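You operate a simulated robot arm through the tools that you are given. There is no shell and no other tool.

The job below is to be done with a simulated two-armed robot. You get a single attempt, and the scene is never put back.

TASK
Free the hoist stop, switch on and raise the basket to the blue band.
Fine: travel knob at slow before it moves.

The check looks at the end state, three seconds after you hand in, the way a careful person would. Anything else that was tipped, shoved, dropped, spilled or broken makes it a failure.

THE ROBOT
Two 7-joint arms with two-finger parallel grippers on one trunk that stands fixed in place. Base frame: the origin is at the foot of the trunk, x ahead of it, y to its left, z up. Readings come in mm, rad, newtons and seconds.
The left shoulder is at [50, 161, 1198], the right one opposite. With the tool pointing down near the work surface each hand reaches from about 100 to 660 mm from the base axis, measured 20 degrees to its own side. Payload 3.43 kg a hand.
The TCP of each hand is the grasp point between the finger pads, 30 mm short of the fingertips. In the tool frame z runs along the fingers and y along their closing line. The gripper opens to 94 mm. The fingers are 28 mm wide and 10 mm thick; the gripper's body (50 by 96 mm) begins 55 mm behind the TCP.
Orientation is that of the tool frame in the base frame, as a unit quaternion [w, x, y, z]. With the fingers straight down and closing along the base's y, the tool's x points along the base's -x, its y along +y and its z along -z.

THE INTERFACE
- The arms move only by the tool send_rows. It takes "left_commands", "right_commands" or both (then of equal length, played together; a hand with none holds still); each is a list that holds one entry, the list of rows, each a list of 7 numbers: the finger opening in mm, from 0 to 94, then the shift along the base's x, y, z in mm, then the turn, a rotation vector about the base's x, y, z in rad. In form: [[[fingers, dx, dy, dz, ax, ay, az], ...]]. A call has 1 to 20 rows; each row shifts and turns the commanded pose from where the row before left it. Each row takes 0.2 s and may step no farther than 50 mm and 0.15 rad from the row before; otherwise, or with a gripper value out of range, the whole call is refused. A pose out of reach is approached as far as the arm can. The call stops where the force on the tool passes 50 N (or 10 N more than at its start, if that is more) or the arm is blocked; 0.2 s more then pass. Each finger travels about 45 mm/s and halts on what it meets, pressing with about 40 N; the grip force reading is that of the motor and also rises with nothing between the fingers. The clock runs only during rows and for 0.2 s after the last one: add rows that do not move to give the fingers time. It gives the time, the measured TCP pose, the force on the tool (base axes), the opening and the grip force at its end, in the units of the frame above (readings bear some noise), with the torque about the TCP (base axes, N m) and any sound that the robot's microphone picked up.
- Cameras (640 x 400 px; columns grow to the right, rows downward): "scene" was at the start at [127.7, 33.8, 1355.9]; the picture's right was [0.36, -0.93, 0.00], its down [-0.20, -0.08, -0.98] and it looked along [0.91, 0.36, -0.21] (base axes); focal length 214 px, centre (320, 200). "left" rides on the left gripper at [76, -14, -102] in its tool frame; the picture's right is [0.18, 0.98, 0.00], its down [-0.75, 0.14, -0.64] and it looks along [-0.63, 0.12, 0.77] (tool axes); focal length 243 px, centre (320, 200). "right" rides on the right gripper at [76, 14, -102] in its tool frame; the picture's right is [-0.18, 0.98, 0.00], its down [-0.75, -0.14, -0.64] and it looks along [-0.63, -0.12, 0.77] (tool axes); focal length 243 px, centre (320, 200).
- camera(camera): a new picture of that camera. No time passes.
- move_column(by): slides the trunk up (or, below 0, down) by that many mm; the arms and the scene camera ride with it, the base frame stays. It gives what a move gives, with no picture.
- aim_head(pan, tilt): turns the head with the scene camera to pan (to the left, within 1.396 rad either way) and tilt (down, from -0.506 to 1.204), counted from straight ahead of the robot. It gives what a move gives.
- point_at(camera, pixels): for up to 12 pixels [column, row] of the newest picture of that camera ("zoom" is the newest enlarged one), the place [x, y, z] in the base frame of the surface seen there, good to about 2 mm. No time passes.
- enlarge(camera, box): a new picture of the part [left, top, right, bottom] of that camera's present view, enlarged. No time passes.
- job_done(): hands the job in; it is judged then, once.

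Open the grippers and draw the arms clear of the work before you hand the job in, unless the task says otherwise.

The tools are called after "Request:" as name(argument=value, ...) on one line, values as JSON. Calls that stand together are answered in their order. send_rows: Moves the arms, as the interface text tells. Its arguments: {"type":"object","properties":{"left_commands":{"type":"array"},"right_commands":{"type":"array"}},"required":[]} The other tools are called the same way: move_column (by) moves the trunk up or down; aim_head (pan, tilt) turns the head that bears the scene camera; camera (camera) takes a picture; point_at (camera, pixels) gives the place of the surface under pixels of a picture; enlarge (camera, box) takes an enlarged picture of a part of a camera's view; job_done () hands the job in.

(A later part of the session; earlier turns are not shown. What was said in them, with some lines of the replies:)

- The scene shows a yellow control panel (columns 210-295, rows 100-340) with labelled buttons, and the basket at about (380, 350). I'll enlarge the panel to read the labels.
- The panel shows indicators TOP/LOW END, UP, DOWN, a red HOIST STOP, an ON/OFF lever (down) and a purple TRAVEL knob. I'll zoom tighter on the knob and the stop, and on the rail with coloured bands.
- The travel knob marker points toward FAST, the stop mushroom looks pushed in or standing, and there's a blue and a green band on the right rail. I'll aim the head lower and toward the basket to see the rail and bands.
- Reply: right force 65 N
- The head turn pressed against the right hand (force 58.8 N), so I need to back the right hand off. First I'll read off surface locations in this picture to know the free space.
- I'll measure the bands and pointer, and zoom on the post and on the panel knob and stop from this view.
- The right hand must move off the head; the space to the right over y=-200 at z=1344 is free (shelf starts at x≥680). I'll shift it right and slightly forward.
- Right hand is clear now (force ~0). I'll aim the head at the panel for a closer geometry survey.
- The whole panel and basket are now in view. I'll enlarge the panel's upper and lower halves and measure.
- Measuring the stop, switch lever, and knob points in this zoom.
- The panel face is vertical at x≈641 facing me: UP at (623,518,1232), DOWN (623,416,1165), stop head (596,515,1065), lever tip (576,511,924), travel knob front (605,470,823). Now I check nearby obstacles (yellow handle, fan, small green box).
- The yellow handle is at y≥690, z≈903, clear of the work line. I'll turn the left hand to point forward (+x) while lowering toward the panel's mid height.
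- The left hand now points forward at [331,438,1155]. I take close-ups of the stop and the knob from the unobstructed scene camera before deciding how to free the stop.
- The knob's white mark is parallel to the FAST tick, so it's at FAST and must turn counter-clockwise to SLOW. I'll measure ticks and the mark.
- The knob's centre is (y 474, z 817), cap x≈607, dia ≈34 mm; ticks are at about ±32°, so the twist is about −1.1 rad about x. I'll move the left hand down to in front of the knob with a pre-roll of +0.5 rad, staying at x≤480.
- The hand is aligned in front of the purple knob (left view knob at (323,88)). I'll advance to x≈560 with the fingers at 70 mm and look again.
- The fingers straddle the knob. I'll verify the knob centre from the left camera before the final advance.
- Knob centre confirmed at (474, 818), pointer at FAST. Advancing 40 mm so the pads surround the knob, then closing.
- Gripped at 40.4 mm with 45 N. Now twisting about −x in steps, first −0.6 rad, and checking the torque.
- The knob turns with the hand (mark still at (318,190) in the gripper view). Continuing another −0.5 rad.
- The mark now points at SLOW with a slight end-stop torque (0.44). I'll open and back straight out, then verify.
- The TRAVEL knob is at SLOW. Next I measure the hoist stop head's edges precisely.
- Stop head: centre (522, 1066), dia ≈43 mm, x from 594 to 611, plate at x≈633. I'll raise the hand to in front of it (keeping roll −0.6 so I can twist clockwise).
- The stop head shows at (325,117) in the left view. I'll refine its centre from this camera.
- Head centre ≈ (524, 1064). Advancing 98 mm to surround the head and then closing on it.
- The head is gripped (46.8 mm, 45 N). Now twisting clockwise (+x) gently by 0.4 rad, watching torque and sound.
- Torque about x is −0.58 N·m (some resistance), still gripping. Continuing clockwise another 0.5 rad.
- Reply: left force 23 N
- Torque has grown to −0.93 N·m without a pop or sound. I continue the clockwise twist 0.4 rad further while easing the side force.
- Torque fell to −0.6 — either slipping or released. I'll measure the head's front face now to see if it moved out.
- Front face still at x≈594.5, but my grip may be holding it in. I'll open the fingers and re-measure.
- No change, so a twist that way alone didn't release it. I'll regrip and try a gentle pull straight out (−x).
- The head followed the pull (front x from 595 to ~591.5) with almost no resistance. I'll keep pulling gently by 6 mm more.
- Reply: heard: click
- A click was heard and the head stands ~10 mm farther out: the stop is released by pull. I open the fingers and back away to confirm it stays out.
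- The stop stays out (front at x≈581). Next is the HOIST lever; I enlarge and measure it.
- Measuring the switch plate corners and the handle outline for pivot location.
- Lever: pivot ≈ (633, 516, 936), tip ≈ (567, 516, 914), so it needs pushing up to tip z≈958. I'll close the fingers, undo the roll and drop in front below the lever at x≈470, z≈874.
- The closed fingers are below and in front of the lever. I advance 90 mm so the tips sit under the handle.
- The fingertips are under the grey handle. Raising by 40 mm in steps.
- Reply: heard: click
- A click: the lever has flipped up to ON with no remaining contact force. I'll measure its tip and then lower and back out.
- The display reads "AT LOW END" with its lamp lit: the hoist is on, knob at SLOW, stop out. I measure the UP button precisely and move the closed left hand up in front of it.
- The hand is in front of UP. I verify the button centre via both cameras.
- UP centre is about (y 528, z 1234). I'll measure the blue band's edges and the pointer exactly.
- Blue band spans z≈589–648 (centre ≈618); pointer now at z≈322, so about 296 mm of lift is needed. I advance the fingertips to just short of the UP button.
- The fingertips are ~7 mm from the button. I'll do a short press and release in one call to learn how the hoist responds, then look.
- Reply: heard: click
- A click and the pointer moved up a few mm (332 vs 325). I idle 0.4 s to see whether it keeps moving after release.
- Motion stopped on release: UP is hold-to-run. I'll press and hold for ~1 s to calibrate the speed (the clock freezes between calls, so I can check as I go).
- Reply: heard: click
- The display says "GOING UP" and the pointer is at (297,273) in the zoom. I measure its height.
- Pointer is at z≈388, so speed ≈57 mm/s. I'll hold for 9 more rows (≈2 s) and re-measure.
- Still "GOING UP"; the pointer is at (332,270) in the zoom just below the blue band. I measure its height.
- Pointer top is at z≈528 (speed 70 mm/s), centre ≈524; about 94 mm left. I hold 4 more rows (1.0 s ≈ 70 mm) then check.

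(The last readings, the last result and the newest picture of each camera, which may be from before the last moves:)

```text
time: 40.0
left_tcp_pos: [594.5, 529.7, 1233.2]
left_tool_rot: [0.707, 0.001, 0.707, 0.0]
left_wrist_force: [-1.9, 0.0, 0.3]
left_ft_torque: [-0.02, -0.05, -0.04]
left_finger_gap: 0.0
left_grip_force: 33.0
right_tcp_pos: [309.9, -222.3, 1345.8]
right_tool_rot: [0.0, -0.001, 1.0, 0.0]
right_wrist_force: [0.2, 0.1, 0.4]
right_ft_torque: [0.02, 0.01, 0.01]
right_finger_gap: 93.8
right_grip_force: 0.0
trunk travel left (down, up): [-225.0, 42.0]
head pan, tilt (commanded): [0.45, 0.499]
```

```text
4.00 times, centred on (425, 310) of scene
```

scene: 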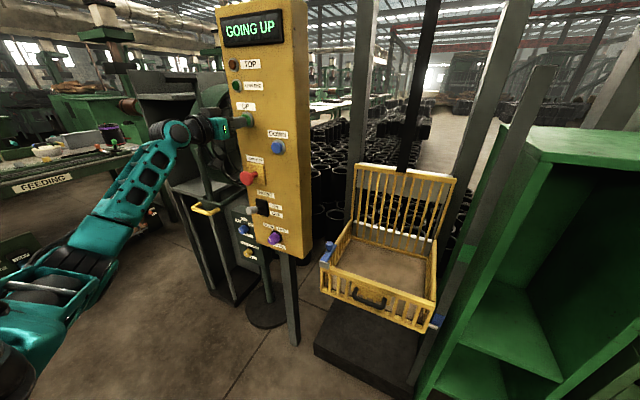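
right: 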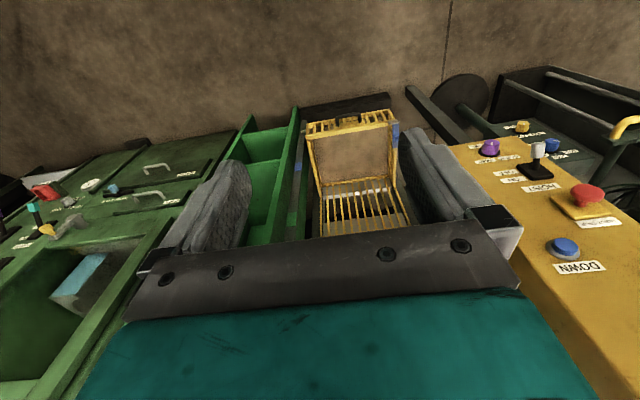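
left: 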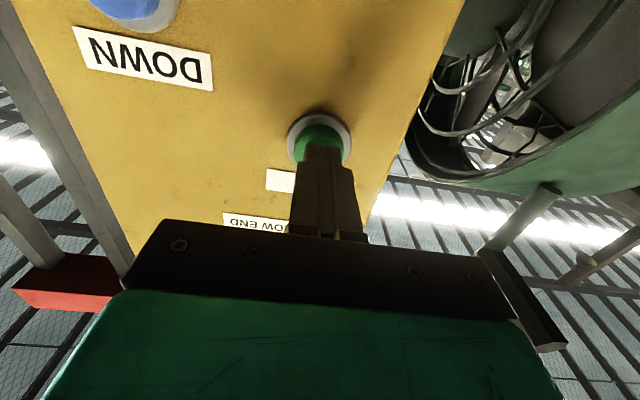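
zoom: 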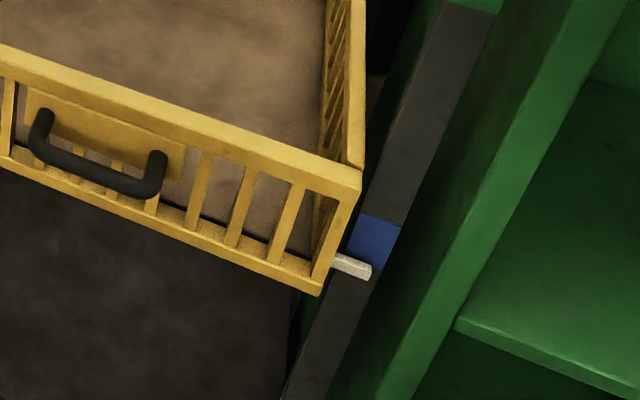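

Request:
point_at(camera="zoom", pixels=[[342, 260], [350, 263], [358, 266], [364, 268], [360, 275], [350, 271], [366, 276]])

```text
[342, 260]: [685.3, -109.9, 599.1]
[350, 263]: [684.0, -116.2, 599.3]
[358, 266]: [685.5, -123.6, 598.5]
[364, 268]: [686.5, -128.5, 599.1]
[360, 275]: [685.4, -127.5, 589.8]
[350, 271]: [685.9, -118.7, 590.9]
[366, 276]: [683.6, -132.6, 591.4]
```

The pointer top reads ≈599 (centre ≈595); about 23 mm remain. One more hold row (14 mm), then withdraw the fingers to release the button.

Request:
send_rows(left_commands=[[[0, 0, 0, 0, 0, 0, 0], [0, -4, 0, 0, 0, 0, 0], [0, -20, 0, 0, 0, 0, 0], [0, -30, 0, 0, 0, 0, 0], [0, 0, 0, 0, 0, 0, 0]]])

Request:
camera(camera="scene")

Request:
enlarge(camera="scene", box=[390, 260, 460, 360])

```text
time: 41.2
left_tcp_pos: [541.1, 528.9, 1233.2]
left_tool_rot: [0.707, 0.002, 0.707, -0.002]
left_wrist_force: [0.0, 0.1, -0.3]
left_ft_torque: [0.02, -0.01, -0.01]
left_finger_gap: 0.0
left_grip_force: 32.4
right_tcp_pos: [311.4, -223.3, 1346.5]
right_tool_rot: [0.0, 0.0, 1.0, 0.001]
right_wrist_force: [-0.1, 0.1, 1.0]
right_ft_torque: [-0.04, 0.01, -0.03]
right_finger_gap: 93.9
right_grip_force: 0.1
trunk travel left (down, up): [-225.0, 42.0]
head pan, tilt (commanded): [0.45, 0.499]
```

```text
taken
```

scene: 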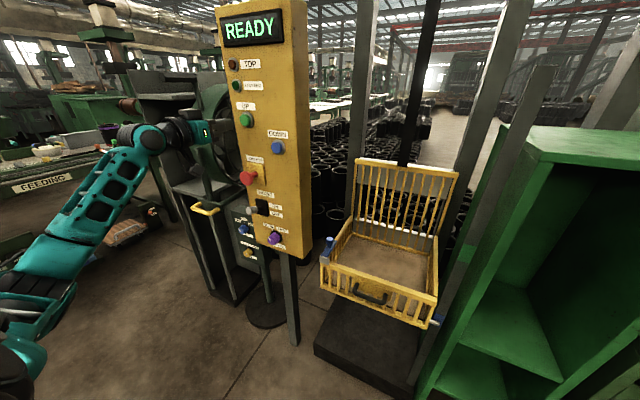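

```text
4.00 times, centred on (425, 310) of scene
```

zoom: 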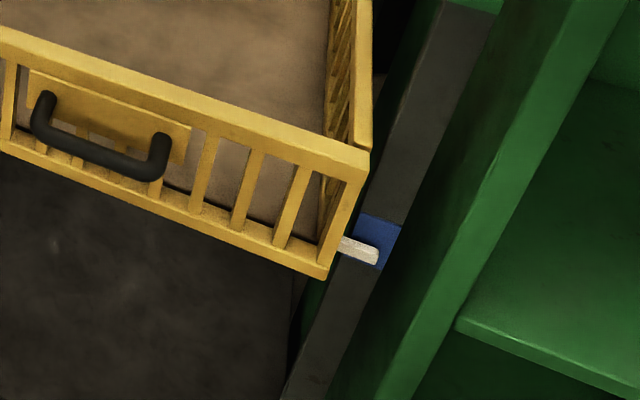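

The display now reads READY and the pointer stands against the blue. I measure the pointer's height against the band.

Request:
point_at(camera="zoom", pixels=[[350, 244], [358, 247], [366, 250], [372, 252], [355, 254], [365, 258], [376, 258], [375, 215], [390, 225], [384, 262], [376, 268], [395, 220]])

```text
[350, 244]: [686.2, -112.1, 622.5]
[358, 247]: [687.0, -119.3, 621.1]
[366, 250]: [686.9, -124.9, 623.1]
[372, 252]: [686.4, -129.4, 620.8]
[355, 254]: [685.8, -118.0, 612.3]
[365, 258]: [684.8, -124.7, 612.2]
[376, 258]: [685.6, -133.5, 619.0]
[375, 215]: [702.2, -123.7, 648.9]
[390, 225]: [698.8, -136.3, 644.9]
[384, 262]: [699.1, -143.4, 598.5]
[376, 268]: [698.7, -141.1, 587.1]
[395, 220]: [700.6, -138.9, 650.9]
```

Pointer centre is z≈617, essentially mid-band (589–648). I now draw the left arm back and open the gripper.

Request:
send_rows(left_commands=[[[0, -40, 0, 0, 0, 0, 0], [20, -40, -10, -10, 0, 0, 0], [50, -40, -20, -10, 0, 0, 0], [80, -40, -20, -10, 0, 0, 0], [94, -40, -20, -10, 0, 0, 0], [94, 0, 0, 0, 0, 0, 0], [94, 0, 0, 0, 0, 0, 0], [94, 0, 0, 0, 0, 0, 0]]])

Request:
camera(camera="scene")

Request:
enlarge(camera="scene", box=[390, 260, 460, 360])

Request:
point_at(camera="zoom", pixels=[[350, 244], [358, 247], [366, 250], [372, 252], [355, 254], [365, 258]])

Request:
enlarge(camera="scene", box=[205, 5, 325, 130])

Request:
enlarge(camera="scene", box=[215, 140, 315, 260])

```text
time: 43.0
left_tcp_pos: [341.2, 459.0, 1192.8]
left_tool_rot: [0.707, 0.001, 0.707, 0.0]
left_wrist_force: [0.5, 0.1, 0.6]
left_ft_torque: [0.0, 0.01, 0.01]
left_finger_gap: 94.1
left_grip_force: 0.0
right_tcp_pos: [310.5, -222.4, 1346.9]
right_tool_rot: [0.001, 0.001, 1.0, 0.001]
right_wrist_force: [-0.4, -0.5, -0.4]
right_ft_torque: [-0.02, 0.01, 0.0]
right_finger_gap: 94.1
right_grip_force: 0.1
trunk travel left (down, up): [-225.0, 42.0]
head pan, tilt (commanded): [0.45, 0.499]
```

```text
taken
```

scene: 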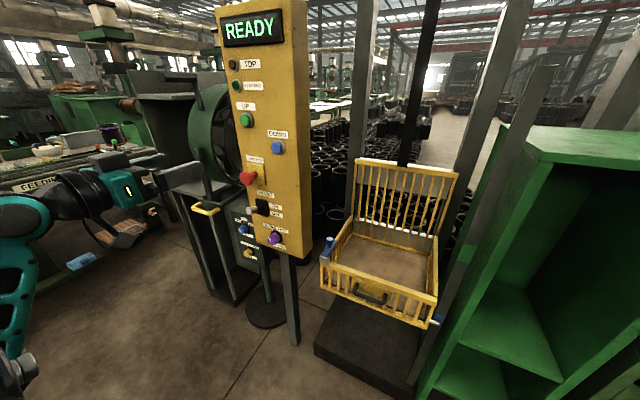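

```text
4.00 times, centred on (425, 310) of scene
```

zoom: 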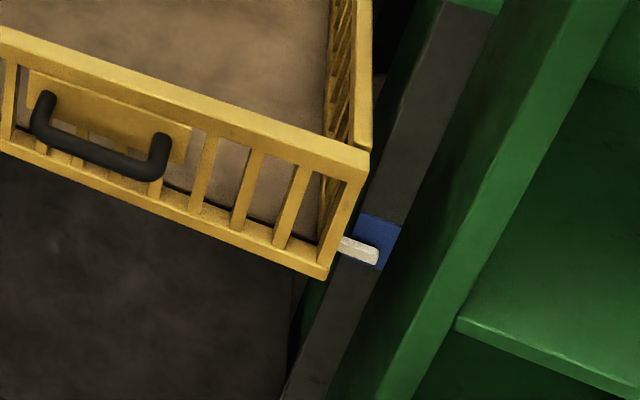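

```text
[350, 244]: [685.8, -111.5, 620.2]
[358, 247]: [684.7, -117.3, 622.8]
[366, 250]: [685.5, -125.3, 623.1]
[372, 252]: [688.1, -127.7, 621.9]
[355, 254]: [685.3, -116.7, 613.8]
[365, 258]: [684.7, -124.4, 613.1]
```

```text
3.20 times, centred on (265, 68) of scene
```

zoom: 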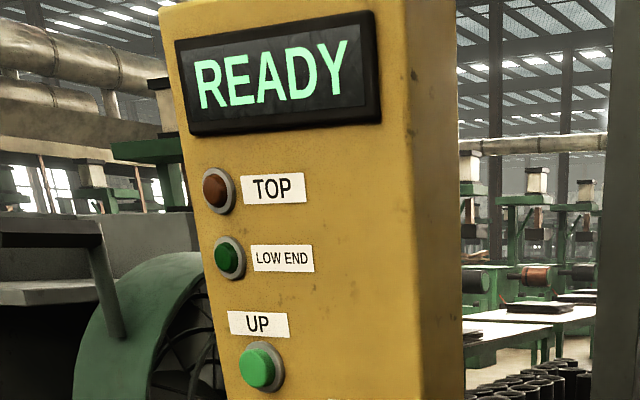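

```text
3.33 times, centred on (265, 200) of scene
```

zoom: 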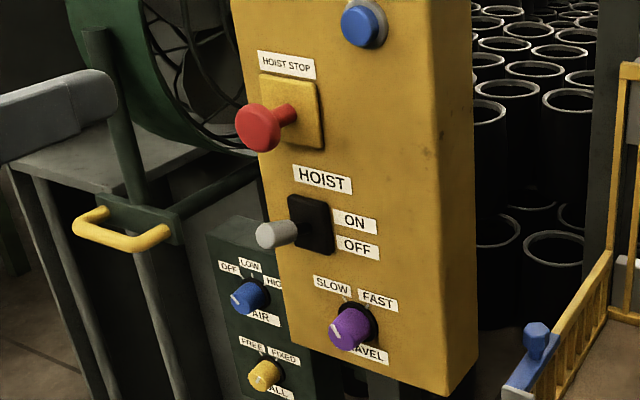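

Pointer is stable at z≈613–623 within the blue band (589–648), display READY, stop out, lever ON, TRAVEL at SLOW, both grippers open and clear. Handing the job in.

Request:
job_done()

```text
The job is handed in.
```

The basket is stopped at the blue band and I handed the job in. I don't have the check's verdict yet.

- **Travel knob:** I turned it from FAST to SLOW first, before the hoist was switched on or the basket moved.
- **Hoist stop:** it is freed. Twisting it clockwise did nothing; it came out with a click when I pulled it straight.
- **Hoist switch:** it is at ON, and the display reads READY.
- **Basket:** I held the UP button until the pointer reached a height of about 617 mm. The blue band runs from about 589 to 648 mm, so the pointer is close to its middle. It held there for about 2 seconds after I let go.

Early on, turning the head pressed it against the right hand with a force of about 59 N. I moved that hand clear, and nothing in the scene was touched. At the end both grippers were open and both arms were clear of the work.
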